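You operate a simulated robot arm through the tools that you are given. There is no shell and no other tool. Be economical: measure what you need, move in short steps, check, and stop when the job is done.

You are at the controls of a simulated two-armed robot. One attempt, no reset.

## Task
Hook up the upper rod by the air card and cycle it.
Fine: blue and white air couplers in before the red air valve opens; run the rod out and home; shut the valve at the end; leave the other couplers in. Where these are worked on the way, their far stop is far enough and under half their travel is too little: red air valve.

The check looks at the end state, three seconds after you hand in, the way a careful person would. Anything else that was tipped, shoved, dropped, spilled or broken makes it a failure.

## Robot
Two 7-joint arms with fingered hands on one trunk, on a base that drives. Base frame: it is fixed to the floor where the robot stands at the start and does not move with it; the origin is under the middle of the robot, x ahead of it, y to its left, z up. Readings come in m, rad, newtons and seconds.
The left shoulder is at the start at [0.04, 0.146, 1.255], the right one opposite. With the tool pointing down near the work surface each hand reaches from about 0.3 to 0.72 m from the robot's upright axis, wherever it stands, measured 20 degrees to its own side. Places, roughly: blue air coupler (3x3x7 cm) [0.5, 0, 0.9]; cushion dial by port 2 [0.8, 0.2, 0.9]; cushion dial by port 4 [0.6, 0.2, 0.9]; flow dial by port 1 [0.9, 0.2, 0.9]; flow dial by port 3 [0.7, 0.2, 0.9]; red air valve [1.3, 0, 1.1]; regulator dial [1.1, 0, 1.1]; slide flow dial [0.1, -1.7, 0.6]; slide rocker [0.2, -1.7, 0.6]; slide valve [0, -1.7, 0.7]; white air coupler (3x3x7 cm) [0.4, 0, 0.9]; yellow oiler dial [1, 0, 1.1]. Payload 4 kg a hand.
Tool frame (each hand has its own): the origin (TCP) lies between the finger pads and is the grasp point; the fingertips stand 0.026 m ahead of it; z points along the fingers, y is the line along which they close. The gripper opens to 0.148 m. The gripper's body begins 0.073 m behind the TCP. The gripper is a hand of 3 fingers: y runs from the thumb to the fingers, the wrist lies at [0, 0, -0.224] in the tool frame, and closing takes about 1.5 s.
Orientation is that of the tool frame in the base frame, as a unit quaternion [x, y, z, w]. With the fingers straight down and closing along the base's y, the tool's x points along the base's -x, its y along +y and its z along -z.

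## Interface
- The arms move only by the tool step_arm. It takes "left_rows", "right_rows" or both (then of equal length, played together; a hand with none holds still); each is text: rows parted by semicolons, each of 6 numbers parted by spaces: the shift along the tool's x, y, z in units of 400 mm (1.0 is 400 mm), then the turn, a rotation vector about the tool's x, y, z in units of 180 degrees (1.0 is 180 degrees). In form: tx ty tz wx wy wz; .... A call has 1 to 8 rows; each row is the pose to reach, as a shift and turn from the pose commanded when the call began, along the tool's axes at that moment. "left_grip" and "right_grip" are, for a hand that has rows, the opening, from 0 (shut) to 1 (fully open), set as the call begins (left out, the last holds). A call with a number of a shift or a turn outside -1 to 1 is refused whole. Rows are played at 5 a second. More than 0.05 m and 0.15 rad between two rows, or a gripper value outside its range, and nothing of the call is played. A pose out of reach is approached as far as the arm can. The call stops where the force on the tool passes 40 N (or 10 N more than at its start, if that is more) or the arm is blocked; 0.2 s more then pass. Each finger travels about 0.108 m/s and halts on what it meets, pressing with about 31 N; the grip force reading is that of the motor and also rises with nothing between the fingers. The clock runs only during rows and for 0.2 s after the last one: add rows that repeat a pose to give the fingers time. The reply holds the time, the measured pose of the TCP, the force on the tool along the base axes, the opening and the grip force, in the units named above and with some noise, with the torque about the TCP (base axes, N m) and any sound that the robot's microphone picked up.
- Cameras (640 x 400 px; columns grow to the right, rows downward): "scene" is now at [0.1047, -0.0025, 1.4741]; the picture's right is [-0.03, -1.00, 0.00], its down [-0.65, 0.02, -0.76] and it looks along [0.76, -0.02, -0.65] (base axes); focal length 262 px, centre (320, 200). "left" rides on the left gripper at [-0.068, -0.039, -0.09] in its tool frame; the picture's right is [0.50, -0.87, 0.00], its down [0.66, 0.38, -0.65] and it looks along [0.57, 0.33, 0.76] (tool axes); focal length 222 px, centre (320, 200). "right" rides on the right gripper at [0.068, -0.039, -0.09] in its tool frame; the picture's right is [0.50, 0.87, 0.00], its down [-0.65, 0.38, -0.65] and it looks along [-0.57, 0.33, 0.76] (tool axes); focal length 222 px, centre (320, 200). There is no depth. A picture from a camera that has moved, and an enlarged one, comes with that camera's place and axes in the base frame and with its lens.
- snapshot(camera): a new picture of that camera. No time passes.
- lift_body(by): slides the trunk up (or, below 0, down) by that many m; the arms and the scene camera ride with it, the base frame stays. It gives what a move gives, with no picture.
- base_move(legs): drives the robot by 1 to 6 legs, each [ahead, left, turn to the left] in m, m and rad, along the robot's own axes; the way and the turn of a leg run together, so that a leg with both is an arc; at most 1.5 m and 3.142 rad a leg. The arms and the cameras ride along, it lands a little off, and it stops where it bumps. It gives what a move gives.
- curl_fingers(finger1, finger2, thumb_bend, hand): sets how far each is bent, from 0 (flat) to 1 (curled in); at 0.3 the hand is open as for a grip, at 0.7 the pads meet at the TCP. One left out holds its place. A second passes; each finger stops where it meets its share of the squeeze, and holds until it gets a number again. A gripper value or a shape takes the hand back. It gives what a move gives, with no picture; readings hold the bend of each and the force on the fingers (four entries, about 0 where the hand has none), thumb and palm.
- hand_shape(shape, hand): the hand has 3 fingers and takes this shape, open, in about a second: jaw (thumb against the fingers, like two jaws); tri (thumb and two fingers); tip (a fingertip pinch); poke (one finger out to press); point (the index stretched); flat (the hand flat); cup (the hand cupped); fist (a fist). The gripper value then closes the fingers along that shape, each until it touches; the sizes above hold for jaw. It gives what a move gives, with no picture.
- turn_head(pan, tilt): turns the head with the scene camera to pan (to the left, within 1.501 rad either way) and tilt (down, from -0.506 to 1.204), counted from straight ahead of the robot. It gives what a move gives.
- close_up(camera, box): a new picture of the part [left, top, right, bottom] of that camera's present view, enlarged. No time passes.
- job_done(): hands the job in; it is judged then, once.

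Work in short steps. Places have to be worked out from the pictures, the camera data and where the tool is seen: move nearer, look again, correct. Check each grasp and each placing, and mend what went wrong. You have 120 turns and 88 pictures in all, those below and enlarged ones among them. Open the grippers and draw the arms clear of the work before you hand the job in, unless the task says otherwise; then end with one line.

The tools are called after "Emit:" as name(argument=value, ...) on one line, values as JSON. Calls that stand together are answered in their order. step_arm: Moves the arms, as the interface text tells. Its arguments: {"type":"object","properties":{"left_rows":{"type":"string"},"left_grip":{"type":"number"},"right_rows":{"type":"string"},"right_grip":{"type":"number"}},"required":[]} The other tools are called the same way: lift_body (by) slides the trunk up or down; hand_shape (shape, hand) gives the hand a shape; curl_fingers (finger1, finger2, thumb_bend, hand) moves the fingers one by one; base_move (legs) drives the base; turn_head (pan, tilt) turns the head that bears the scene camera; snapshot (camera) takes a picture; close_up (camera, box) takes an enlarged picture of a part of a camera's view; job_done () hands the job in.

At the start:

```text
t: 0.0
left_tcp_pos: [0.4008, 0.2088, 1.2414]
left_tool_rot: [0.0, 1.0, -0.001, 0.001]
left_contact_force: [-0.7, -0.8, 0.1]
left_wrist_torque: [-0.01, -0.01, -0.01]
left_grip_width: 0.1481
left_gripper_force: 0.1
left_shape: jaw
left_bend: [0.3, 0.3, 0.3]
left_finger forces: [0.1, 0.1, 0.1, 0.0, 0.0, 0.0]
right_tcp_pos: [0.4876, -0.1863, 1.197]
right_tool_rot: [0.0, 1.0, 0.0, 0.0]
right_contact_force: [0.4, 0.0, -0.3]
right_wrist_torque: [-0.01, -0.01, 0.0]
right_grip_width: 0.148
right_gripper_force: 0.1
right_shape: jaw
right_bend: [0.3, 0.3, 0.3]
right_finger forces: [0.0, 0.0, 0.1, 0.0, 0.0, 0.0]
trunk travel left (down, up): [-0.425, 0.081]
robot x, y, heading: [0.0012, -0.0013, 0.0]
head pan, tilt: [-0.03, 0.703]
```

scene: 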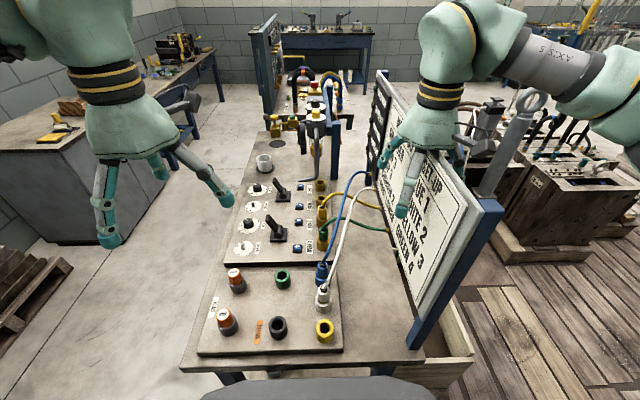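
right: 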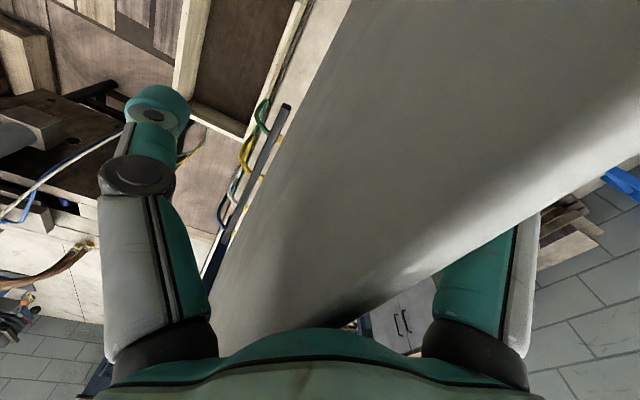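
left: 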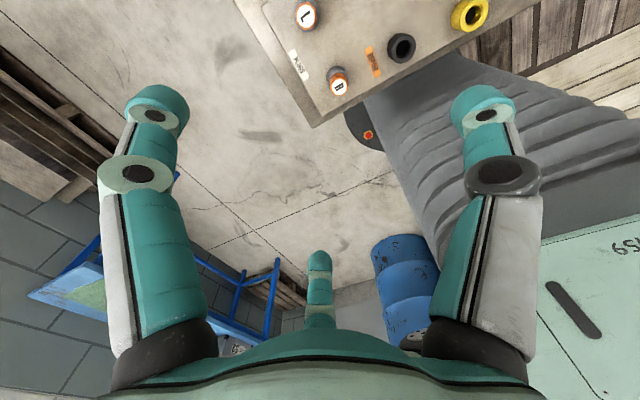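

The scene shows the panel ahead and an air card on the board at right. I'll enlarge both to read them.

Emit:
close_up(camera="scene", box=[180, 160, 380, 360])

Emit:
close_up(camera="scene", box=[360, 120, 500, 340])

Emit:
close_up(camera="scene", box=[240, 50, 380, 190])

```text
2.00 times, centred on (280, 260) of scene
camera zoom: at [0.1047, -0.0025, 1.4741], right [-0.03, -1.0, 0.0], down [-0.65, 0.02, -0.76], along [0.76, -0.02, -0.65], focal length 524 px, centre (400, 80)
```

zoom: 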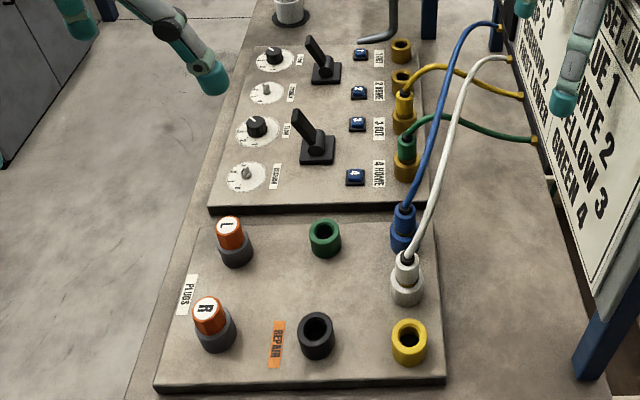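

```text
1.82 times, centred on (430, 230) of scene
camera zoom: at [0.1047, -0.0025, 1.4741], right [-0.03, -1.0, 0.0], down [-0.65, 0.02, -0.76], along [0.76, -0.02, -0.65], focal length 476 px, centre (120, 146)
```

zoom: 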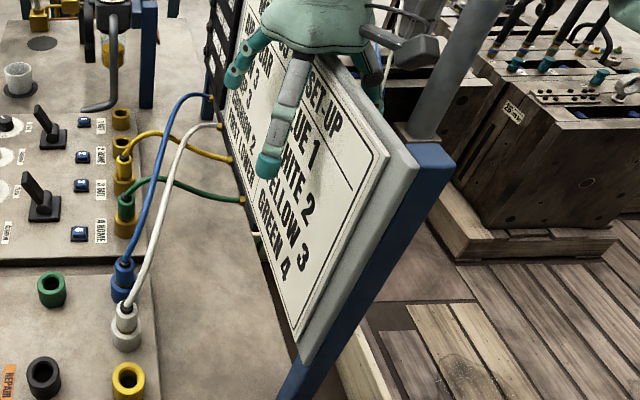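

```text
2.86 times, centred on (310, 120) of scene
camera zoom: at [0.1047, -0.0025, 1.4741], right [-0.03, -1.0, 0.0], down [-0.65, 0.02, -0.76], along [0.76, -0.02, -0.65], focal length 748 px, centre (349, 429)
```

zoom: 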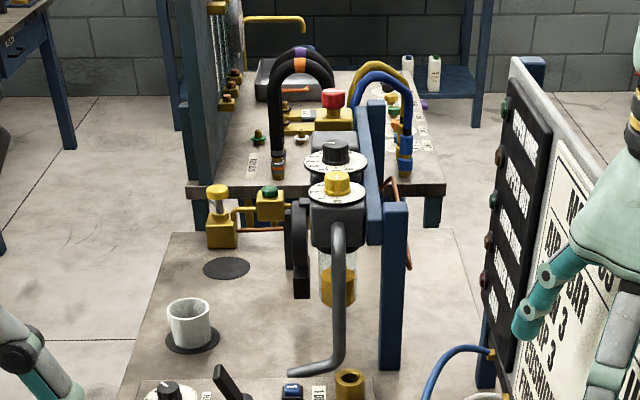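

The right hand hides the card. I'll bring it back toward the robot, raised a bit, and look again.

Emit:
step_arm(right_rows="0.1 0 -0.05 0 0 0;0.2 0 -0.1 0 0 0;0.3 0 -0.1 0 0 0;0.4 0 -0.1 0 0 0;0.45 0 -0.1 0 0 0")

Emit:
turn_head(pan=-0.45, tilt=0.5)

Emit:
snapshot(camera="scene")

```text
t: 1.2
left_tcp_pos: [0.3999, 0.2091, 1.2414]
left_tool_rot: [0.0, 1.0, -0.001, -0.001]
left_contact_force: [-0.2, 0.6, 0.1]
left_wrist_torque: [0.0, -0.02, 0.01]
left_grip_width: 0.1481
left_gripper_force: 0.0
left_shape: jaw
left_bend: [0.3, 0.3, 0.3]
left_finger forces: [0.1, 0.1, 0.0, 0.0, 0.1, 0.0]
right_tcp_pos: [0.3051, -0.1857, 1.2376]
right_tool_rot: [0.002, 1.0, 0.0, 0.0]
right_contact_force: [-1.2, -0.2, 0.3]
right_wrist_torque: [-0.02, -0.01, -0.05]
right_grip_width: 0.1481
right_gripper_force: 0.0
right_shape: jaw
right_bend: [0.3, 0.3, 0.3]
right_finger forces: [0.1, 0.0, 0.1, 0.0, 0.1, 0.2]
trunk travel left (down, up): [-0.425, 0.081]
robot x, y, heading: [-0.0002, -0.0012, 0.0]
head pan, tilt: [-0.03, 0.703]
```

```text
t: 2.1
left_tcp_pos: [0.4024, 0.2092, 1.242]
left_tool_rot: [-0.001, 1.0, -0.001, 0.0]
left_contact_force: [-0.7, -0.7, -0.4]
left_wrist_torque: [0.01, -0.02, 0.04]
left_grip_width: 0.1478
left_gripper_force: 0.0
left_shape: jaw
left_bend: [0.3, 0.3, 0.3]
left_finger forces: [0.0, 0.0, 0.0, 0.1, 0.1, 0.0]
right_tcp_pos: [0.3078, -0.1859, 1.2375]
right_tool_rot: [0.001, 1.0, 0.0, 0.0]
right_contact_force: [-0.1, 0.3, -0.2]
right_wrist_torque: [0.02, 0.0, 0.02]
right_grip_width: 0.1478
right_gripper_force: 0.0
right_shape: jaw
right_bend: [0.3, 0.3, 0.3]
right_finger forces: [0.0, 0.1, 0.0, 0.0, 0.0, 0.0]
trunk travel left (down, up): [-0.425, 0.081]
robot x, y, heading: [0.002, 0.001, -0.002]
head pan, tilt: [-0.45, 0.499]
```

```text
81 pictures are left
camera scene: at [0.1019, -0.0395, 1.4921], right [-0.43, -0.9, 0.0], down [-0.43, 0.21, -0.88], along [0.79, -0.38, -0.48], focal length 262 px, centre (320, 200)
```

scene: 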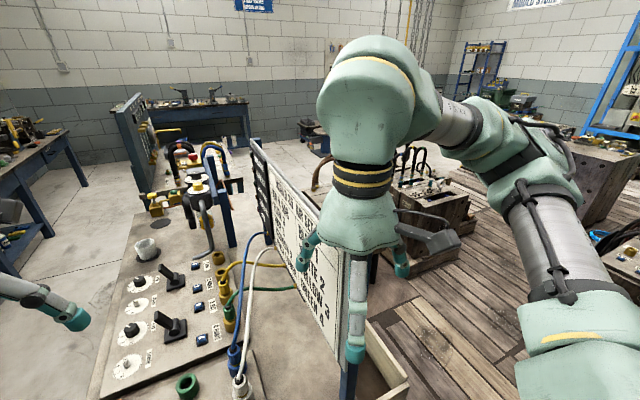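

The table's left flank is open floor and lies nearer to everything, with a straight view of the card. I'll drive there and face the table (heading -90°).

Emit:
base_move(legs=[[0, 0.58, 0], [0.72, 0, 0], [0, 0, -1.571]])

Emit:
turn_head(pan=0, tilt=0.65)

Emit:
snapshot(camera="scene")

```text
t: 12.8
left_tcp_pos: [0.9311, 0.1809, 1.242]
left_tool_rot: [0.705, 0.709, 0.0, -0.001]
left_contact_force: [-0.2, 0.6, 0.9]
left_wrist_torque: [0.01, -0.03, -0.01]
left_grip_width: 0.1481
left_gripper_force: 0.0
left_shape: jaw
left_bend: [0.3, 0.3, 0.3]
left_finger forces: [0.0, 0.1, 0.1, 0.0, 0.1, 0.0]
right_tcp_pos: [0.5376, 0.275, 1.238]
right_tool_rot: [0.706, 0.708, 0.0, 0.0]
right_contact_force: [-0.2, 0.7, 0.2]
right_wrist_torque: [-0.01, 0.01, -0.03]
right_grip_width: 0.1479
right_gripper_force: 0.1
right_shape: jaw
right_bend: [0.3, 0.3, 0.3]
right_finger forces: [0.1, 0.0, 0.1, 0.1, 0.0, 0.0]
trunk travel left (down, up): [-0.425, 0.081]
robot x, y, heading: [0.7233, 0.5801, -1.569]
head pan, tilt: [-0.45, 0.499]
```

```text
t: 13.7
left_tcp_pos: [0.9304, 0.1829, 1.2414]
left_tool_rot: [0.705, 0.709, -0.001, -0.001]
left_contact_force: [0.1, -0.1, -0.2]
left_wrist_torque: [-0.04, 0.01, 0.0]
left_grip_width: 0.1478
left_gripper_force: 0.0
left_shape: jaw
left_bend: [0.3, 0.3, 0.3]
left_finger forces: [0.0, 0.0, 0.0, 0.0, 0.1, 0.1]
right_tcp_pos: [0.537, 0.2753, 1.2377]
right_tool_rot: [0.706, 0.708, 0.0, 0.0]
right_contact_force: [0.2, 0.7, -0.2]
right_wrist_torque: [-0.01, 0.01, 0.0]
right_grip_width: 0.1477
right_gripper_force: 0.1
right_shape: jaw
right_bend: [0.3, 0.3, 0.3]
right_finger forces: [0.1, 0.1, 0.0, 0.0, 0.0, 0.1]
trunk travel left (down, up): [-0.425, 0.081]
robot x, y, heading: [0.7222, 0.5795, -1.57]
head pan, tilt: [0.0, 0.649]
```

```text
80 pictures are left
camera scene: at [0.7219, 0.4746, 1.4788], right [-1.0, 0.0, 0.0], down [0.0, 0.6, -0.8], along [0.0, -0.8, -0.6], focal length 262 px, centre (320, 200)
```

scene: 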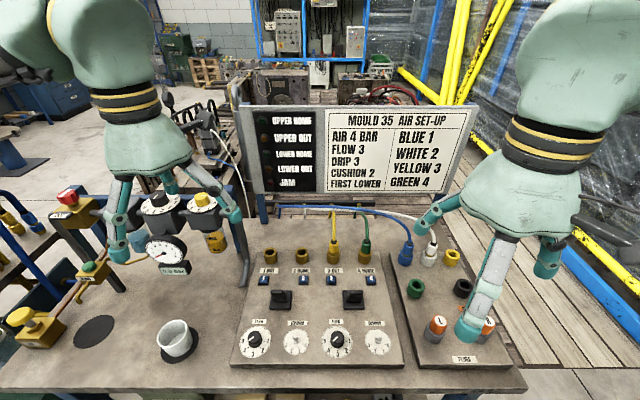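

Emit:
close_up(camera="scene", box=[240, 100, 480, 200])

Emit:
close_up(camera="scene", box=[225, 230, 405, 370])

Emit:
close_up(camera="scene", box=[0, 170, 240, 370])

```text
2.67 times, centred on (360, 150) of scene
camera zoom: at [0.7219, 0.4746, 1.4788], right [-1.0, 0.0, 0.0], down [0.0, 0.6, -0.8], along [0.0, -0.8, -0.6], focal length 699 px, centre (213, 333)
```

zoom: 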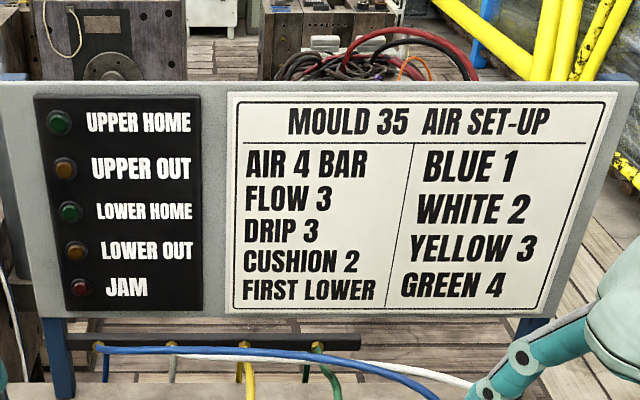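

```text
2.86 times, centred on (315, 300) of scene
camera zoom: at [0.7219, 0.4746, 1.4788], right [-1.0, 0.0, 0.0], down [0.0, 0.6, -0.8], along [0.0, -0.8, -0.6], focal length 748 px, centre (334, -86)
```

zoom: 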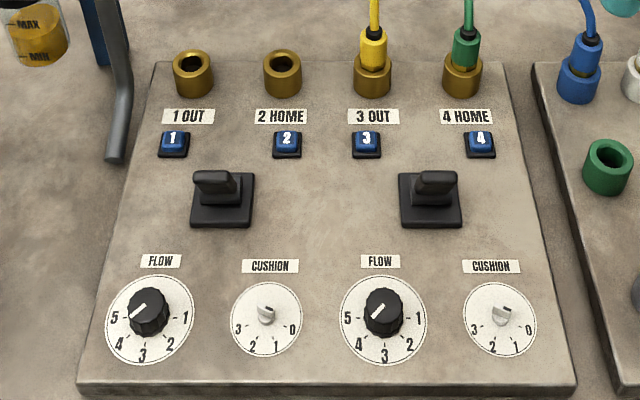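

```text
2.00 times, centred on (120, 270) of scene
camera zoom: at [0.7219, 0.4746, 1.4788], right [-1.0, 0.0, 0.0], down [0.0, 0.6, -0.8], along [0.0, -0.8, -0.6], focal length 524 px, centre (720, 60)
```

zoom: 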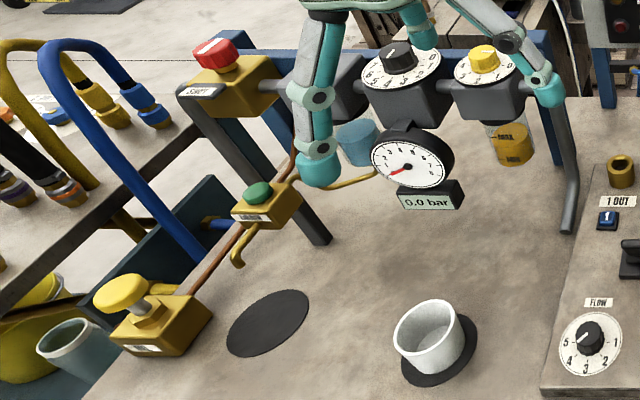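

The card says blue to port 1, white to port 2. I'll look closer at the regulator, the levers and buttons, and the couplers.

Emit:
close_up(camera="scene", box=[130, 180, 230, 280])

Emit:
close_up(camera="scene", box=[255, 240, 345, 310])

Emit:
close_up(camera="scene", box=[380, 210, 500, 300])

```text
4.00 times, centred on (180, 230) of scene
camera zoom: at [0.7219, 0.4746, 1.4788], right [-1.0, 0.0, 0.0], down [0.0, 0.6, -0.8], along [0.0, -0.8, -0.6], focal length 1048 px, centre (880, 80)
```

zoom: 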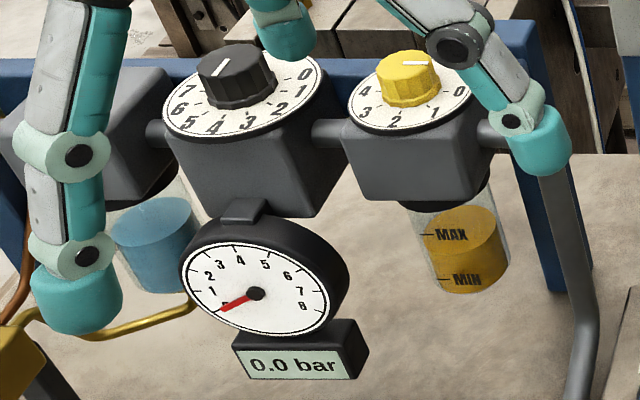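

```text
5.71 times, centred on (300, 275) of scene
camera zoom: at [0.7219, 0.4746, 1.4788], right [-1.0, 0.0, 0.0], down [0.0, 0.6, -0.8], along [0.0, -0.8, -0.6], focal length 1497 px, centre (434, -229)
```

zoom: 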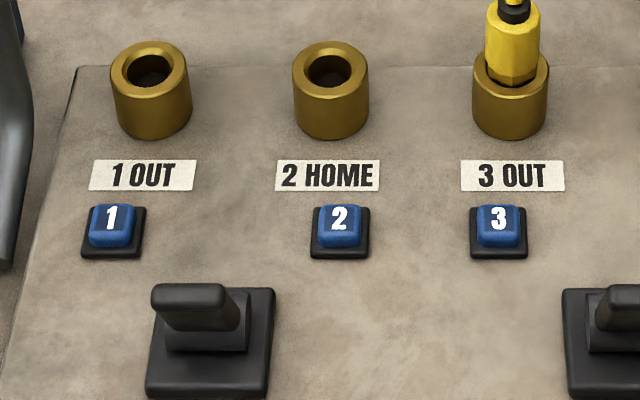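

```text
4.44 times, centred on (440, 255) of scene
camera zoom: at [0.7219, 0.4746, 1.4788], right [-1.0, 0.0, 0.0], down [0.0, 0.6, -0.8], along [0.0, -0.8, -0.6], focal length 1164 px, centre (-213, -44)
```

zoom: 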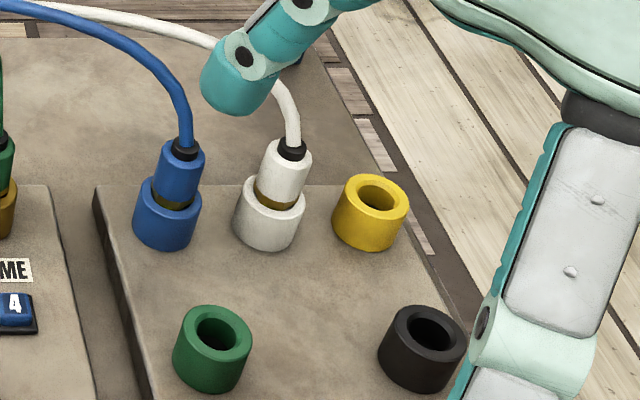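

Port 1 is at about (0.856, 0), port 2 at (0.77, 0), and the blue coupler is parked at about (0.485, -0.01). The right hand already closes along base x. I'll bring it, tilted and partly closed, to hover before the blue coupler.

Emit:
step_arm(right_rows="-0.069 -0.018 0.063 0 -0.0317 0;-0.138 -0.037 0.126 0 -0.0634 0;-0.208 -0.056 0.189 0 -0.095 0;-0.277 -0.074 0.251 0 -0.127 0;-0.346 -0.093 0.314 0 -0.159 0;-0.416 -0.111 0.377 0 -0.19 0;-0.485 -0.13 0.44 0 -0.222 0;-0.485 -0.13 0.44 0 -0.222 0", right_grip=0.38)

Emit:
snapshot(camera="right")

Emit:
snapshot(camera="scene")

```text
t: 15.5
left_tcp_pos: [0.9325, 0.1826, 1.2415]
left_tool_rot: [0.706, 0.709, 0.0, -0.001]
left_contact_force: [0.1, -0.2, 0.2]
left_wrist_torque: [0.03, -0.01, -0.01]
left_grip_width: 0.1483
left_gripper_force: 0.1
left_shape: jaw
left_bend: [0.3, 0.3, 0.3]
left_finger forces: [0.1, 0.0, 0.0, 0.0, 0.1, 0.1]
right_tcp_pos: [0.4858, 0.0806, 1.0608]
right_tool_rot: [0.664, 0.665, -0.242, 0.242]
right_contact_force: [-0.2, -0.3, -0.2]
right_wrist_torque: [-0.01, -0.01, 0.01]
right_grip_width: 0.0564
right_gripper_force: 0.0
right_shape: jaw
right_bend: [0.77, 0.77, 0.7]
right_finger forces: [0.0, 0.0, 0.1, 0.0, 0.0, 0.0]
trunk travel left (down, up): [-0.425, 0.081]
robot x, y, heading: [0.725, 0.5827, -1.569]
head pan, tilt: [0.0, 0.649]
```

```text
73 pictures are left
camera right: at [0.4464, 0.1907, 1.0867], right [0.87, 0.38, -0.32], down [0.38, -0.08, 0.92], along [0.33, -0.92, -0.22], focal length 222 px, centre (320, 200)
```

right: 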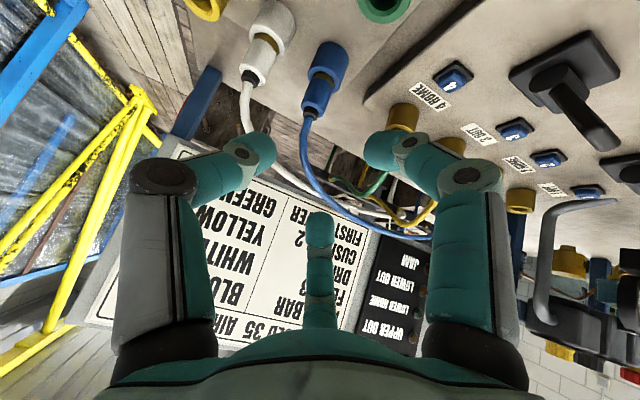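

```text
72 pictures are left
camera scene: at [0.7225, 0.4749, 1.4788], right [-1.0, 0.0, 0.0], down [0.0, 0.6, -0.8], along [0.0, -0.8, -0.6], focal length 262 px, centre (320, 200)
```

scene: 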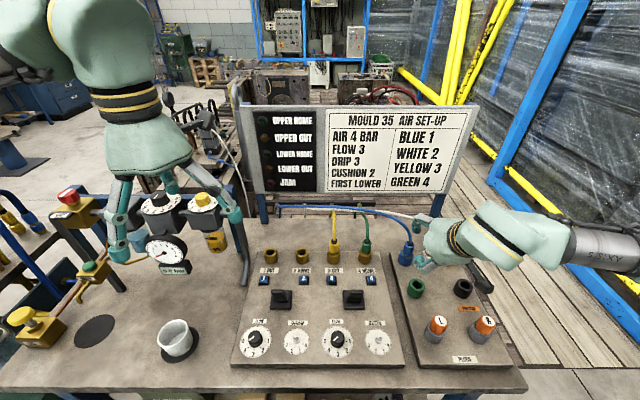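

The blue coupler lies roughly ahead along the tool axis. I'll enlarge the wrist view to refine its depth from its 3 cm width.

Emit:
close_up(camera="right", box=[220, 0, 420, 140])

```text
2.86 times, centred on (320, 70) of right
camera zoom: at [0.4464, 0.1907, 1.0867], right [0.87, 0.38, -0.32], down [0.38, -0.08, 0.92], along [0.33, -0.92, -0.22], focal length 635 px, centre (320, 571)
```

zoom: 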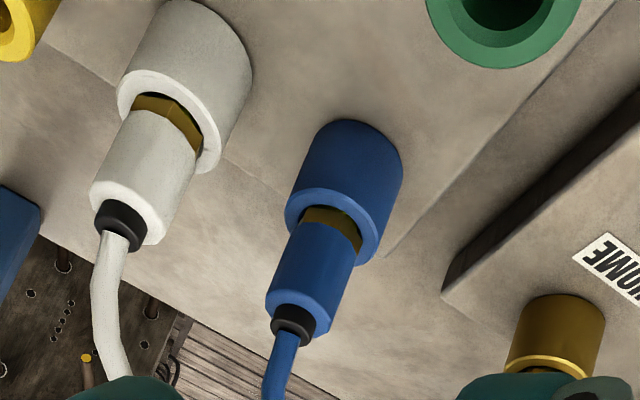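

Combining views: blue coupler at about (0.479, -0.022), body from z 0.92 to 0.95. I'll advance 0.10 m along the tool axis and look again.

Emit:
step_arm(right_rows="-0.003 -0.006 0.085 0 0 0;-0.005 -0.012 0.17 0 0 0;-0.007 -0.017 0.25 0 0 0")

Emit:
snapshot(camera="right")

Emit:
close_up(camera="scene", box=[370, 200, 490, 290])

```text
t: 16.3
left_tcp_pos: [0.9317, 0.1821, 1.2408]
left_tool_rot: [0.706, 0.709, 0.001, -0.001]
left_contact_force: [-0.2, -1.0, -0.1]
left_wrist_torque: [-0.02, -0.01, -0.01]
left_grip_width: 0.148
left_gripper_force: 0.1
left_shape: jaw
left_bend: [0.3, 0.3, 0.3]
left_finger forces: [0.0, 0.0, 0.0, 0.0, 0.0, 0.0]
right_tcp_pos: [0.48, 0.0135, 0.9865]
right_tool_rot: [0.664, 0.665, -0.241, 0.241]
right_contact_force: [0.1, -0.2, -0.3]
right_wrist_torque: [-0.01, -0.01, -0.01]
right_grip_width: 0.0565
right_gripper_force: 0.1
right_shape: jaw
right_bend: [0.77, 0.77, 0.7]
right_finger forces: [0.0, 0.0, 0.0, 0.1, 0.0, 0.0]
trunk travel left (down, up): [-0.425, 0.081]
robot x, y, heading: [0.7197, 0.5817, -1.572]
head pan, tilt: [0.0, 0.649]
```

```text
70 pictures are left
camera right: at [0.4401, 0.124, 1.0128], right [0.87, 0.38, -0.32], down [0.38, -0.08, 0.92], along [0.33, -0.92, -0.22], focal length 222 px, centre (320, 200)
```

right: 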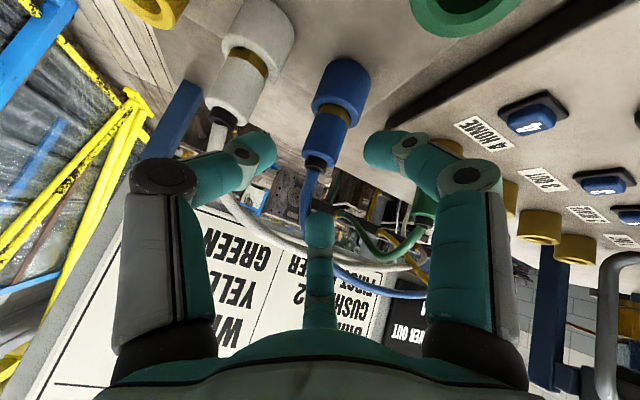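

```text
4.44 times, centred on (430, 245) of scene
camera zoom: at [0.7219, 0.4739, 1.4787], right [-1.0, 0.0, 0.0], down [0.0, 0.61, -0.8], along [0.0, -0.8, -0.61], focal length 1164 px, centre (-169, 0)
```

zoom: 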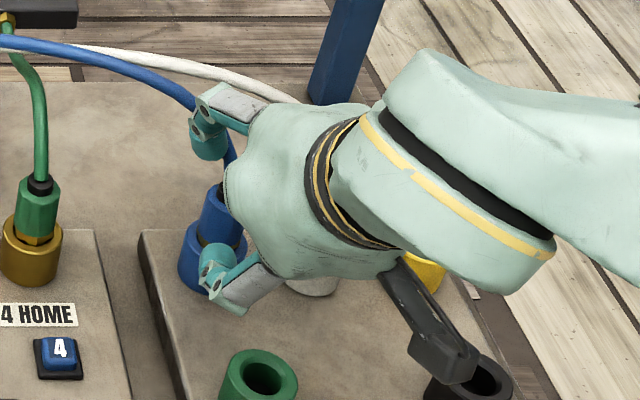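

The two fingers are about 7 cm apart across the tool's x, so a jaw grip would straddle the 3 cm coupler. I'll back off and try the fingertip pinch.

Emit:
step_arm(right_rows="0 0 -0.1 0 0 0;0 0 -0.2 0 0 0;0 0 -0.25 0 0 0")

Emit:
hand_shape(hand="right", shape="tip")

Emit:
snapshot(camera="right")

Emit:
step_arm(right_rows="0 0 0 0 0 0;0 0 0 0 0 0;0 0 0 0 0 0;0 0 0 0 0 0;0 0 0 0 0 0;0 0 0 0 0 0;0 0 0 0 0 0", right_grip=0)

Emit:
snapshot(camera="right")

```text
t: 17.1
left_tcp_pos: [0.9324, 0.1815, 1.2414]
left_tool_rot: [0.706, 0.709, -0.001, -0.001]
left_contact_force: [0.6, 0.3, 0.1]
left_wrist_torque: [0.02, 0.02, -0.01]
left_grip_width: 0.1478
left_gripper_force: 0.0
left_shape: jaw
left_bend: [0.3, 0.3, 0.3]
left_finger forces: [0.0, 0.0, 0.0, 0.0, 0.0, 0.1]
right_tcp_pos: [0.479, 0.0772, 1.0635]
right_tool_rot: [0.664, 0.665, -0.242, 0.241]
right_contact_force: [0.2, 0.1, -0.2]
right_wrist_torque: [0.0, 0.0, -0.01]
right_grip_width: 0.0565
right_gripper_force: 0.2
right_shape: jaw
right_bend: [0.77, 0.77, 0.7]
right_finger forces: [0.1, 0.0, 0.0, 0.0, 0.0, 0.0]
trunk travel left (down, up): [-0.425, 0.081]
robot x, y, heading: [0.7194, 0.5825, -1.571]
head pan, tilt: [0.0, 0.649]
```

```text
t: 18.0
left_tcp_pos: [0.932, 0.1814, 1.2414]
left_tool_rot: [0.706, 0.709, -0.001, 0.0]
left_contact_force: [-0.2, 0.1, 0.7]
left_wrist_torque: [-0.03, -0.01, 0.0]
left_grip_width: 0.148
left_gripper_force: 0.0
left_shape: jaw
left_bend: [0.3, 0.3, 0.3]
left_finger forces: [0.0, 0.0, 0.1, 0.0, 0.1, 0.0]
right_tcp_pos: [0.4773, 0.0785, 1.0638]
right_tool_rot: [0.664, 0.665, -0.242, 0.242]
right_contact_force: [-0.9, 0.0, 0.2]
right_wrist_torque: [0.0, 0.01, 0.01]
right_grip_width: 0.1479
right_gripper_force: 0.0
right_shape: tip
right_bend: [0.3, 0.3, 0.3]
right_finger forces: [0.1, 0.0, 0.1, 0.1, 0.1, 0.0]
trunk travel left (down, up): [-0.425, 0.081]
robot x, y, heading: [0.7229, 0.5819, -1.57]
head pan, tilt: [0.0, 0.649]
```

```text
68 pictures are left
camera right: at [0.439, 0.1888, 1.0902], right [0.87, 0.38, -0.32], down [0.38, -0.08, 0.92], along [0.33, -0.92, -0.22], focal length 222 px, centre (320, 200)
```

right: 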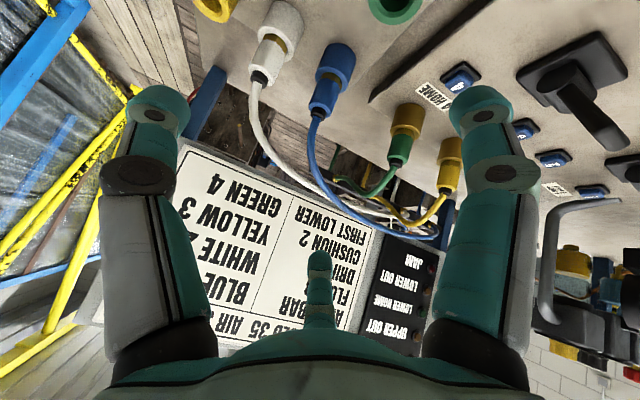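

```text
t: 19.6
left_tcp_pos: [0.9317, 0.1824, 1.241]
left_tool_rot: [0.705, 0.709, -0.001, -0.001]
left_contact_force: [0.9, -0.1, -0.3]
left_wrist_torque: [-0.02, 0.01, 0.0]
left_grip_width: 0.148
left_gripper_force: 0.1
left_shape: jaw
left_bend: [0.3, 0.3, 0.3]
left_finger forces: [0.0, 0.1, 0.0, 0.0, 0.0, 0.0]
right_tcp_pos: [0.4774, 0.0783, 1.0644]
right_tool_rot: [0.665, 0.665, -0.242, 0.241]
right_contact_force: [0.0, 0.4, -0.2]
right_wrist_torque: [0.03, -0.02, 0.03]
right_grip_width: 0.0
right_gripper_force: 31.1
right_shape: tip
right_bend: [0.7, 0.7, 0.7]
right_finger forces: [0.0, 0.0, 0.1, 0.0, 0.1, 0.0]
trunk travel left (down, up): [-0.425, 0.081]
robot x, y, heading: [0.7224, 0.5816, -1.569]
head pan, tilt: [0.0, 0.649]
```

```text
67 pictures are left
camera right: at [0.439, 0.1889, 1.0902], right [0.87, 0.38, -0.32], down [0.38, -0.08, 0.92], along [0.33, -0.92, -0.22], focal length 222 px, centre (320, 200)
```

right: 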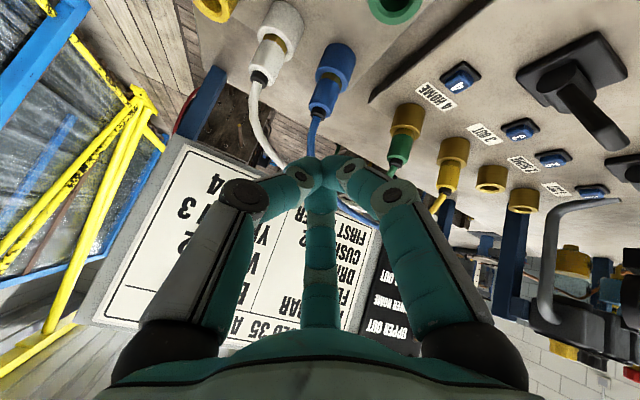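

The tip shape converges the three fingers at the TCP, good for a cylinder. I'll reduce the tilt to 20°, open partway and hover over the blue coupler to servo visually.

Emit:
step_arm(right_rows="-0.018 0 0.052 0 0.037 0;-0.035 0 0.104 0 0.074 0;-0.0525 0 0.155 0 0.111 0;-0.0525 0 0.155 0 0.111 0;-0.0525 0 0.155 0 0.111 0", right_grip=0.4)

Emit:
snapshot(camera="right")

Emit:
close_up(camera="scene", box=[370, 200, 490, 290])

```text
t: 20.8
left_tcp_pos: [0.9321, 0.1813, 1.2415]
left_tool_rot: [0.706, 0.708, -0.001, -0.001]
left_contact_force: [-0.3, -0.1, 0.0]
left_wrist_torque: [0.03, 0.0, -0.01]
left_grip_width: 0.1479
left_gripper_force: 0.1
left_shape: jaw
left_bend: [0.3, 0.3, 0.3]
left_finger forces: [0.0, 0.0, 0.0, 0.0, 0.1, 0.1]
right_tcp_pos: [0.4798, 0.0218, 1.0298]
right_tool_rot: [0.695, 0.697, -0.123, 0.123]
right_contact_force: [0.1, -0.2, -0.8]
right_wrist_torque: [0.04, -0.01, 0.01]
right_grip_width: 0.0588
right_gripper_force: 0.0
right_shape: tip
right_bend: [0.77, 0.77, 0.7]
right_finger forces: [0.0, 0.0, 0.1, 0.0, 0.0, 0.1]
trunk travel left (down, up): [-0.425, 0.081]
robot x, y, heading: [0.7242, 0.5816, -1.573]
head pan, tilt: [0.0, 0.649]
```

```text
66 pictures are left
camera right: at [0.4398, 0.1178, 1.0916], right [0.87, 0.47, -0.17], down [0.38, -0.39, 0.84], along [0.33, -0.79, -0.52], focal length 222 px, centre (320, 200)
```

right: 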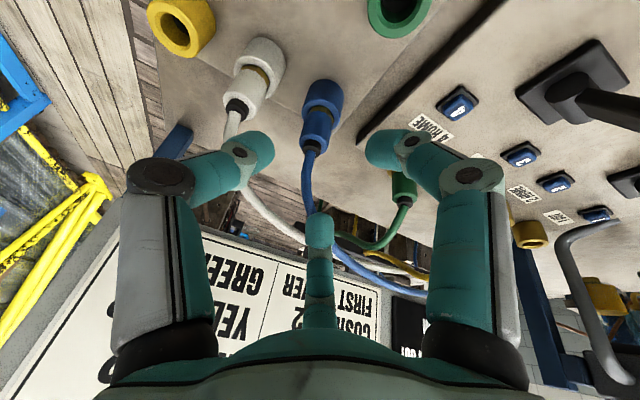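

```text
4.44 times, centred on (430, 245) of scene
camera zoom: at [0.722, 0.4748, 1.4788], right [-1.0, 0.0, 0.0], down [0.0, 0.6, -0.8], along [0.0, -0.8, -0.6], focal length 1164 px, centre (-169, 0)
```

zoom: 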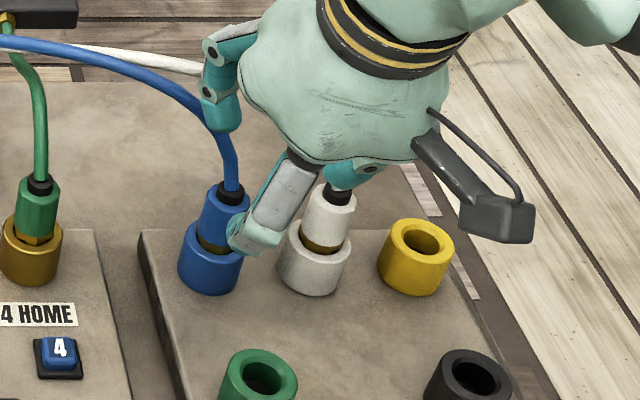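

The coupler lies within ~4 mm of the tool axis. I'll narrow the opening to clear the white coupler and descend most of the way, then check.

Emit:
step_arm(right_rows="0 -0.005 0 0 0 0;0 -0.005 0.05 0 0 0;0 -0.005 0.1 0 0 0;0 -0.005 0.15 0 0 0", right_grip=0.29)

Emit:
snapshot(camera="right")

Emit:
close_up(camera="scene", box=[370, 200, 490, 290])

```text
t: 21.8
left_tcp_pos: [0.9323, 0.1826, 1.2414]
left_tool_rot: [0.706, 0.709, 0.0, -0.002]
left_contact_force: [0.6, -0.4, -1.0]
left_wrist_torque: [-0.01, 0.0, 0.02]
left_grip_width: 0.1477
left_gripper_force: 0.0
left_shape: jaw
left_bend: [0.3, 0.3, 0.3]
left_finger forces: [0.0, 0.0, 0.0, 0.0, 0.0, 0.0]
right_tcp_pos: [0.4754, 0.0019, 0.9733]
right_tool_rot: [0.696, 0.697, -0.123, 0.122]
right_contact_force: [0.0, 0.5, 0.2]
right_wrist_torque: [0.01, 0.03, 0.04]
right_grip_width: 0.0435
right_gripper_force: 0.1
right_shape: tip
right_bend: [0.77, 0.77, 0.7]
right_finger forces: [0.0, 0.0, 0.0, 0.1, 0.0, 0.1]
trunk travel left (down, up): [-0.425, 0.081]
robot x, y, heading: [0.7234, 0.5827, -1.568]
head pan, tilt: [0.0, 0.649]
```

```text
64 pictures are left
camera right: at [0.4372, 0.097, 1.0343], right [0.87, 0.47, -0.17], down [0.38, -0.39, 0.84], along [0.33, -0.79, -0.52], focal length 222 px, centre (320, 200)
```

right: 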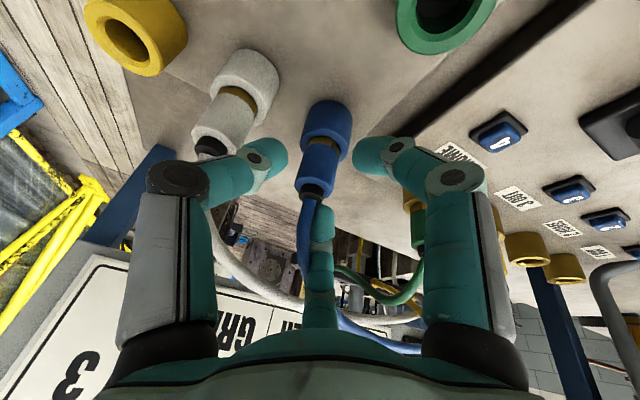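

```text
4.44 times, centred on (430, 245) of scene
camera zoom: at [0.722, 0.4744, 1.4788], right [-1.0, 0.0, 0.0], down [0.0, 0.6, -0.8], along [0.0, -0.8, -0.6], focal length 1164 px, centre (-169, 0)
```

zoom: 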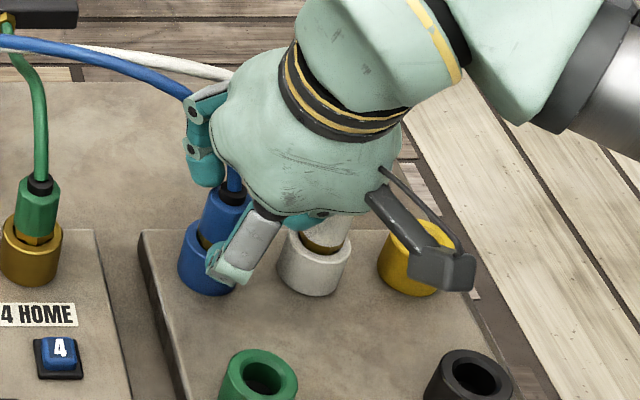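

Aligned within a millimetre or two. I'll descend the last 3 cm with a 2 mm bias away from the white coupler.

Emit:
step_arm(right_rows="0 0.005 0.025 0 0 0;0 0.005 0.05 0 0 0;0 0.005 0.075 0 0 0")

Emit:
snapshot(camera="right")

```text
t: 22.6
left_tcp_pos: [0.9321, 0.1809, 1.241]
left_tool_rot: [0.706, 0.708, -0.001, 0.0]
left_contact_force: [-0.3, 0.2, 0.2]
left_wrist_torque: [-0.01, 0.03, -0.03]
left_grip_width: 0.1479
left_gripper_force: 0.1
left_shape: jaw
left_bend: [0.3, 0.3, 0.3]
left_finger forces: [0.0, 0.0, 0.0, 0.1, 0.0, 0.1]
right_tcp_pos: [0.4779, -0.0087, 0.9449]
right_tool_rot: [0.695, 0.697, -0.123, 0.123]
right_contact_force: [-0.3, 0.1, 0.0]
right_wrist_torque: [0.03, 0.01, 0.01]
right_grip_width: 0.0433
right_gripper_force: 0.1
right_shape: tip
right_bend: [0.77, 0.76, 0.7]
right_finger forces: [0.0, 0.1, 0.0, 0.1, 0.0, 0.1]
trunk travel left (down, up): [-0.425, 0.081]
robot x, y, heading: [0.72, 0.5806, -1.567]
head pan, tilt: [0.0, 0.649]
```

```text
62 pictures are left
camera right: at [0.4393, 0.0874, 1.0065], right [0.87, 0.47, -0.17], down [0.38, -0.39, 0.84], along [0.33, -0.79, -0.52], focal length 222 px, centre (320, 200)
```

right: 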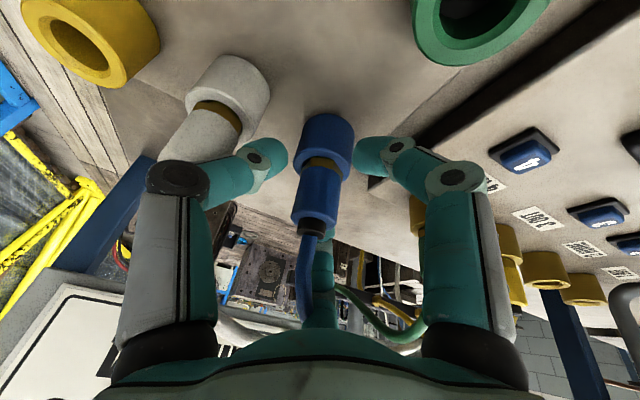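

The TCP sits on the blue body, with fingertips just above the socket rim. Closing.

Emit:
step_arm(right_rows="0 0 0 0 0 0;0 0 0 0 0 0;0 0 0 0 0 0;0 0 0 0 0 0;0 0 0 0 0 0", right_grip=0)

Emit:
snapshot(camera="right")

```text
t: 23.8
left_tcp_pos: [0.9307, 0.1821, 1.2407]
left_tool_rot: [0.706, 0.708, -0.001, -0.001]
left_contact_force: [0.2, 0.3, 0.1]
left_wrist_torque: [0.02, -0.02, 0.01]
left_grip_width: 0.148
left_gripper_force: 0.1
left_shape: jaw
left_bend: [0.3, 0.3, 0.3]
left_finger forces: [0.0, 0.1, 0.0, 0.1, 0.0, 0.0]
right_tcp_pos: [0.4787, -0.0072, 0.9456]
right_tool_rot: [0.696, 0.697, -0.123, 0.123]
right_contact_force: [0.2, -0.3, -0.1]
right_wrist_torque: [0.03, 0.02, -0.01]
right_grip_width: 0.0208
right_gripper_force: 31.0
right_shape: tip
right_bend: [0.74, 0.75, 0.69]
right_finger forces: [27.7, 27.8, 0.0, 0.1, 27.9, 0.0]
trunk travel left (down, up): [-0.425, 0.081]
robot x, y, heading: [0.7247, 0.5814, -1.568]
head pan, tilt: [0.0, 0.649]
```

```text
61 pictures are left
camera right: at [0.4395, 0.0875, 1.0069], right [0.87, 0.47, -0.17], down [0.38, -0.39, 0.84], along [0.33, -0.79, -0.52], focal length 222 px, centre (320, 200)
```

right: 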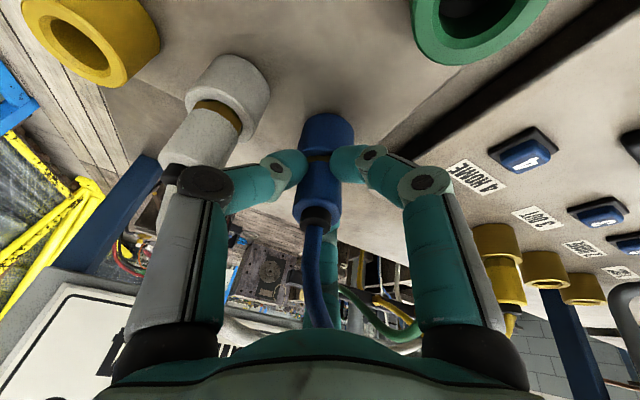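

All three fingers hold it at ~28 N. Lifting straight up 12 cm.

Emit:
step_arm(right_rows="-0.017 0 -0.047 0 0 0;-0.034 0 -0.094 0 0 0;-0.051 0 -0.141 0 0 0;-0.068 0 -0.188 0 0 0;-0.085 0 -0.235 0 0 0;-0.1026 0 -0.282 0 0 0")

Emit:
snapshot(camera="right")

Emit:
snapshot(camera="scene")

```text
t: 25.2
left_tcp_pos: [0.9323, 0.1815, 1.2412]
left_tool_rot: [0.706, 0.708, -0.001, 0.0]
left_contact_force: [1.1, -0.2, -0.4]
left_wrist_torque: [0.01, 0.0, 0.0]
left_grip_width: 0.148
left_gripper_force: 0.0
left_shape: jaw
left_bend: [0.3, 0.3, 0.3]
left_finger forces: [0.0, 0.0, 0.1, 0.0, 0.0, 0.0]
right_tcp_pos: [0.4786, -0.0071, 1.0655]
right_tool_rot: [0.696, 0.696, -0.124, 0.123]
right_contact_force: [0.5, -0.1, -0.4]
right_wrist_torque: [0.03, 0.02, -0.05]
right_grip_width: 0.0205
right_gripper_force: 30.7
right_shape: tip
right_bend: [0.74, 0.75, 0.69]
right_finger forces: [28.0, 27.7, 0.1, 0.0, 28.1, 0.0]
trunk travel left (down, up): [-0.425, 0.081]
robot x, y, heading: [0.7225, 0.5796, -1.574]
head pan, tilt: [0.0, 0.649]
```

```text
60 pictures are left
camera right: at [0.4399, 0.0877, 1.1274], right [0.87, 0.47, -0.17], down [0.38, -0.39, 0.84], along [0.33, -0.79, -0.52], focal length 222 px, centre (320, 200)
```

right: 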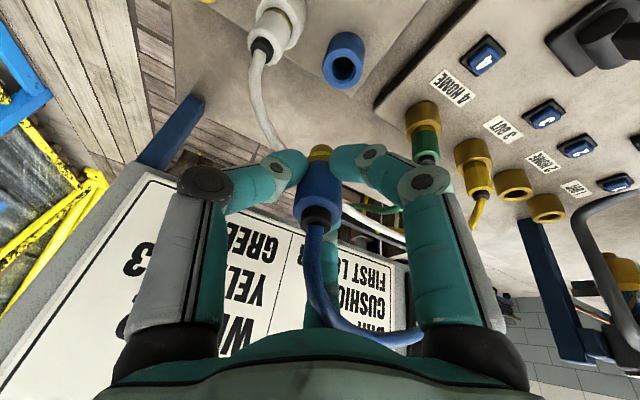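

```text
59 pictures are left
camera scene: at [0.7223, 0.4747, 1.4788], right [-1.0, 0.0, 0.0], down [0.0, 0.6, -0.8], along [0.0, -0.8, -0.6], focal length 262 px, centre (320, 200)
```

scene: 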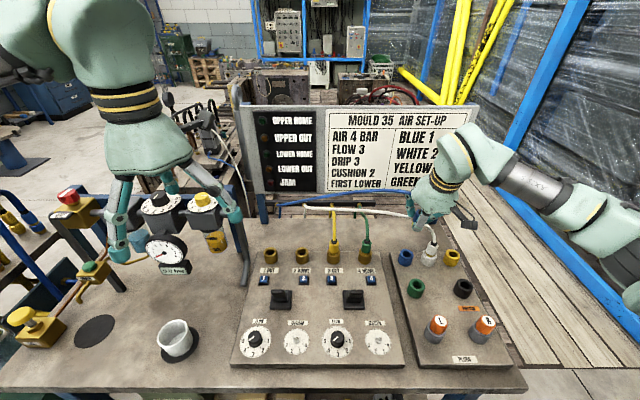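

The coupler is out. I'll measure the empty blue socket and port rims in one enlarged view to get the displacement.

Emit:
close_up(camera="scene", box=[250, 225, 430, 300])

Emit:
close_up(camera="right", box=[260, 20, 380, 220])

```text
3.56 times, centred on (340, 262) of scene
camera zoom: at [0.7223, 0.4747, 1.4788], right [-1.0, 0.0, 0.0], down [0.0, 0.6, -0.8], along [0.0, -0.8, -0.6], focal length 931 px, centre (249, -22)
```

zoom: 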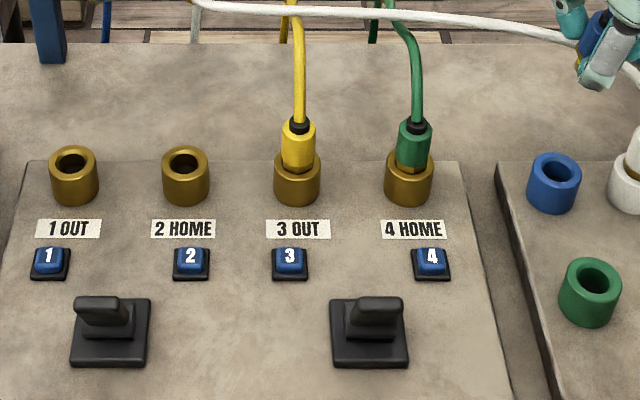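

```text
2.00 times, centred on (320, 120) of right
camera zoom: at [0.4399, 0.0877, 1.1274], right [0.87, 0.47, -0.17], down [0.38, -0.39, 0.84], along [0.33, -0.79, -0.52], focal length 444 px, centre (320, 360)
```

zoom: 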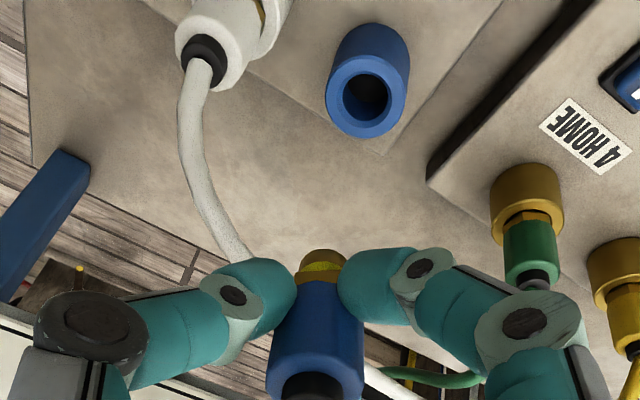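

To hover I'll match this wrist image: the parked socket's rim sat at pixel (343, 65) when 12 cm above its seat. First I pull both hands back from the hoses, then drive 0.12 m to the left (+x) for easier reach.

Emit:
step_arm(left_rows="0.075 0 0 0 0 0;0.15 0 0 0 0 0;0.225 0 0 0 0 0;0.3 0 0 0 0 0", right_rows="0.058 0 -0.041 0 0 0;0.117 0 -0.082 0 0 0;0.175 0 -0.123 0 0 0;0.233 0 -0.1645 0 0 0")

Emit:
base_move(legs=[[0, 0.12, 0]])

Emit:
snapshot(camera="scene")

```text
t: 26.2
left_tcp_pos: [0.9315, 0.3021, 1.2435]
left_tool_rot: [0.705, 0.709, 0.0, 0.001]
left_contact_force: [-0.8, -0.2, 0.0]
left_wrist_torque: [-0.01, -0.01, 0.01]
left_grip_width: 0.1479
left_gripper_force: 0.0
left_shape: jaw
left_bend: [0.3, 0.3, 0.3]
left_finger forces: [0.0, 0.1, 0.0, 0.0, 0.1, 0.0]
right_tcp_pos: [0.4769, 0.1049, 1.0965]
right_tool_rot: [0.696, 0.696, -0.123, 0.123]
right_contact_force: [-0.7, 0.5, -0.7]
right_wrist_torque: [-0.04, 0.02, -0.02]
right_grip_width: 0.0206
right_gripper_force: 30.7
right_shape: tip
right_bend: [0.74, 0.75, 0.69]
right_finger forces: [28.3, 27.2, 0.0, 0.0, 28.0, 0.1]
trunk travel left (down, up): [-0.425, 0.081]
robot x, y, heading: [0.7247, 0.5828, -1.567]
head pan, tilt: [0.0, 0.649]
```

```text
t: 27.4
left_tcp_pos: [1.0489, 0.3018, 1.2423]
left_tool_rot: [0.706, 0.708, 0.0, 0.0]
left_contact_force: [-0.2, 0.2, 0.6]
left_wrist_torque: [-0.04, -0.02, -0.03]
left_grip_width: 0.1479
left_gripper_force: 0.0
left_shape: jaw
left_bend: [0.3, 0.3, 0.3]
left_finger forces: [0.1, 0.1, 0.1, 0.1, 0.0, 0.1]
right_tcp_pos: [0.5946, 0.1036, 1.0944]
right_tool_rot: [0.697, 0.696, -0.122, 0.122]
right_contact_force: [-0.2, -0.5, -0.7]
right_wrist_torque: [0.01, 0.02, -0.02]
right_grip_width: 0.0208
right_gripper_force: 31.6
right_shape: tip
right_bend: [0.74, 0.75, 0.69]
right_finger forces: [28.5, 27.4, 0.0, 0.0, 28.0, 0.0]
trunk travel left (down, up): [-0.425, 0.081]
robot x, y, heading: [0.8387, 0.5819, -1.572]
head pan, tilt: [0.0, 0.649]
```

```text
56 pictures are left
camera scene: at [0.8386, 0.475, 1.4788], right [-1.0, 0.0, 0.0], down [0.0, 0.6, -0.8], along [0.0, -0.8, -0.6], focal length 262 px, centre (320, 200)
```

scene: 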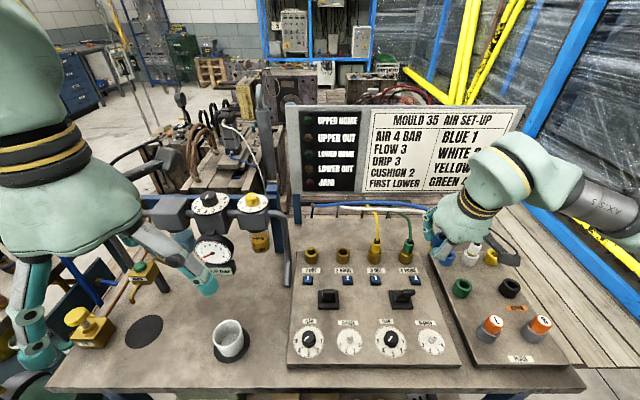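

Now moving the right hand along x toward port 1, staying back at y≈0.10.

Emit:
step_arm(right_rows="0 0.11 0 0 0 0;0 0.22 0 0 0 0;0 0.33 0 0 0 0;0 0.44 0 0 0 0;0 0.55 0 0 0 0;0 0.661 0 0 0 0")

Emit:
step_arm(right_rows="-0.083 0 0.048 0 0 0;-0.166 0 0.096 0 0 0;-0.2485 0 0.1435 0 0 0")

Emit:
snapshot(camera="right")

Emit:
snapshot(camera="scene")

```text
t: 28.8
left_tcp_pos: [1.0525, 0.3005, 1.2414]
left_tool_rot: [0.705, 0.709, -0.001, 0.0]
left_contact_force: [0.1, 0.3, -0.9]
left_wrist_torque: [0.0, -0.01, -0.01]
left_grip_width: 0.1477
left_gripper_force: 0.1
left_shape: jaw
left_bend: [0.3, 0.3, 0.3]
left_finger forces: [0.0, 0.0, 0.0, 0.1, 0.0, 0.1]
right_tcp_pos: [0.8637, 0.1035, 1.0936]
right_tool_rot: [0.697, 0.696, -0.123, 0.121]
right_contact_force: [0.6, 0.6, -0.3]
right_wrist_torque: [0.01, -0.02, 0.0]
right_grip_width: 0.0206
right_gripper_force: 31.1
right_shape: tip
right_bend: [0.74, 0.75, 0.69]
right_finger forces: [28.2, 27.4, 0.1, 0.0, 28.0, 0.1]
trunk travel left (down, up): [-0.425, 0.081]
robot x, y, heading: [0.8394, 0.5808, -1.57]
head pan, tilt: [0.0, 0.649]
```

```text
t: 29.6
left_tcp_pos: [1.0492, 0.2997, 1.2418]
left_tool_rot: [0.706, 0.708, 0.0, -0.001]
left_contact_force: [0.8, -0.2, 0.0]
left_wrist_torque: [0.01, 0.05, -0.03]
left_grip_width: 0.148
left_gripper_force: 0.1
left_shape: jaw
left_bend: [0.3, 0.3, 0.3]
left_finger forces: [0.1, 0.0, 0.0, 0.0, 0.0, 0.1]
right_tcp_pos: [0.8596, -0.0101, 1.0748]
right_tool_rot: [0.696, 0.697, -0.123, 0.124]
right_contact_force: [0.4, -0.6, -0.5]
right_wrist_torque: [0.01, -0.03, 0.02]
right_grip_width: 0.0204
right_gripper_force: 30.9
right_shape: tip
right_bend: [0.74, 0.75, 0.69]
right_finger forces: [28.2, 27.2, 0.0, 0.0, 27.9, 0.0]
trunk travel left (down, up): [-0.425, 0.081]
robot x, y, heading: [0.8409, 0.5797, -1.574]
head pan, tilt: [0.0, 0.649]
```

```text
55 pictures are left
camera right: at [0.8214, 0.084, 1.1365], right [0.87, 0.47, -0.17], down [0.38, -0.39, 0.84], along [0.33, -0.79, -0.52], focal length 222 px, centre (320, 200)
```

right: 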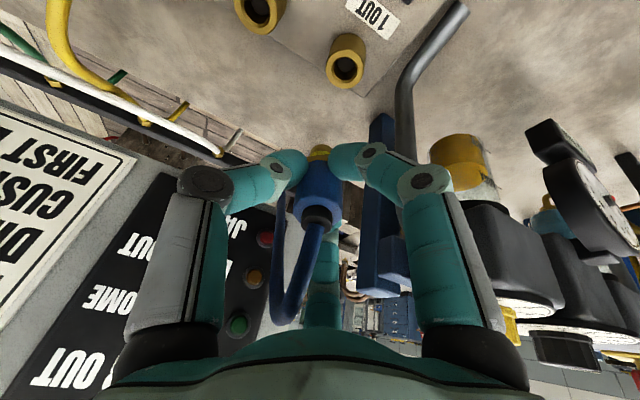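

```text
54 pictures are left
camera scene: at [0.8413, 0.4741, 1.4787], right [-1.0, 0.0, 0.0], down [0.0, 0.61, -0.8], along [0.0, -0.8, -0.61], focal length 262 px, centre (320, 200)
```

scene: 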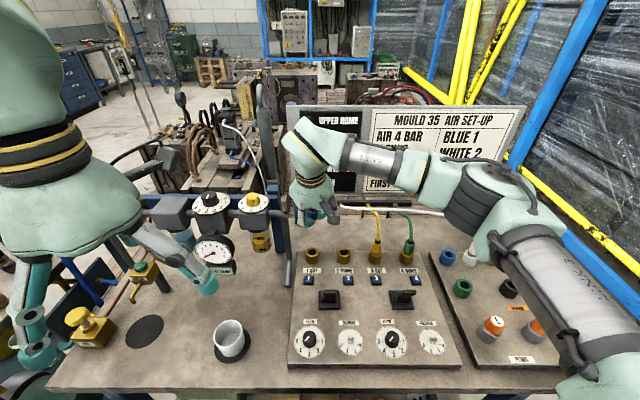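

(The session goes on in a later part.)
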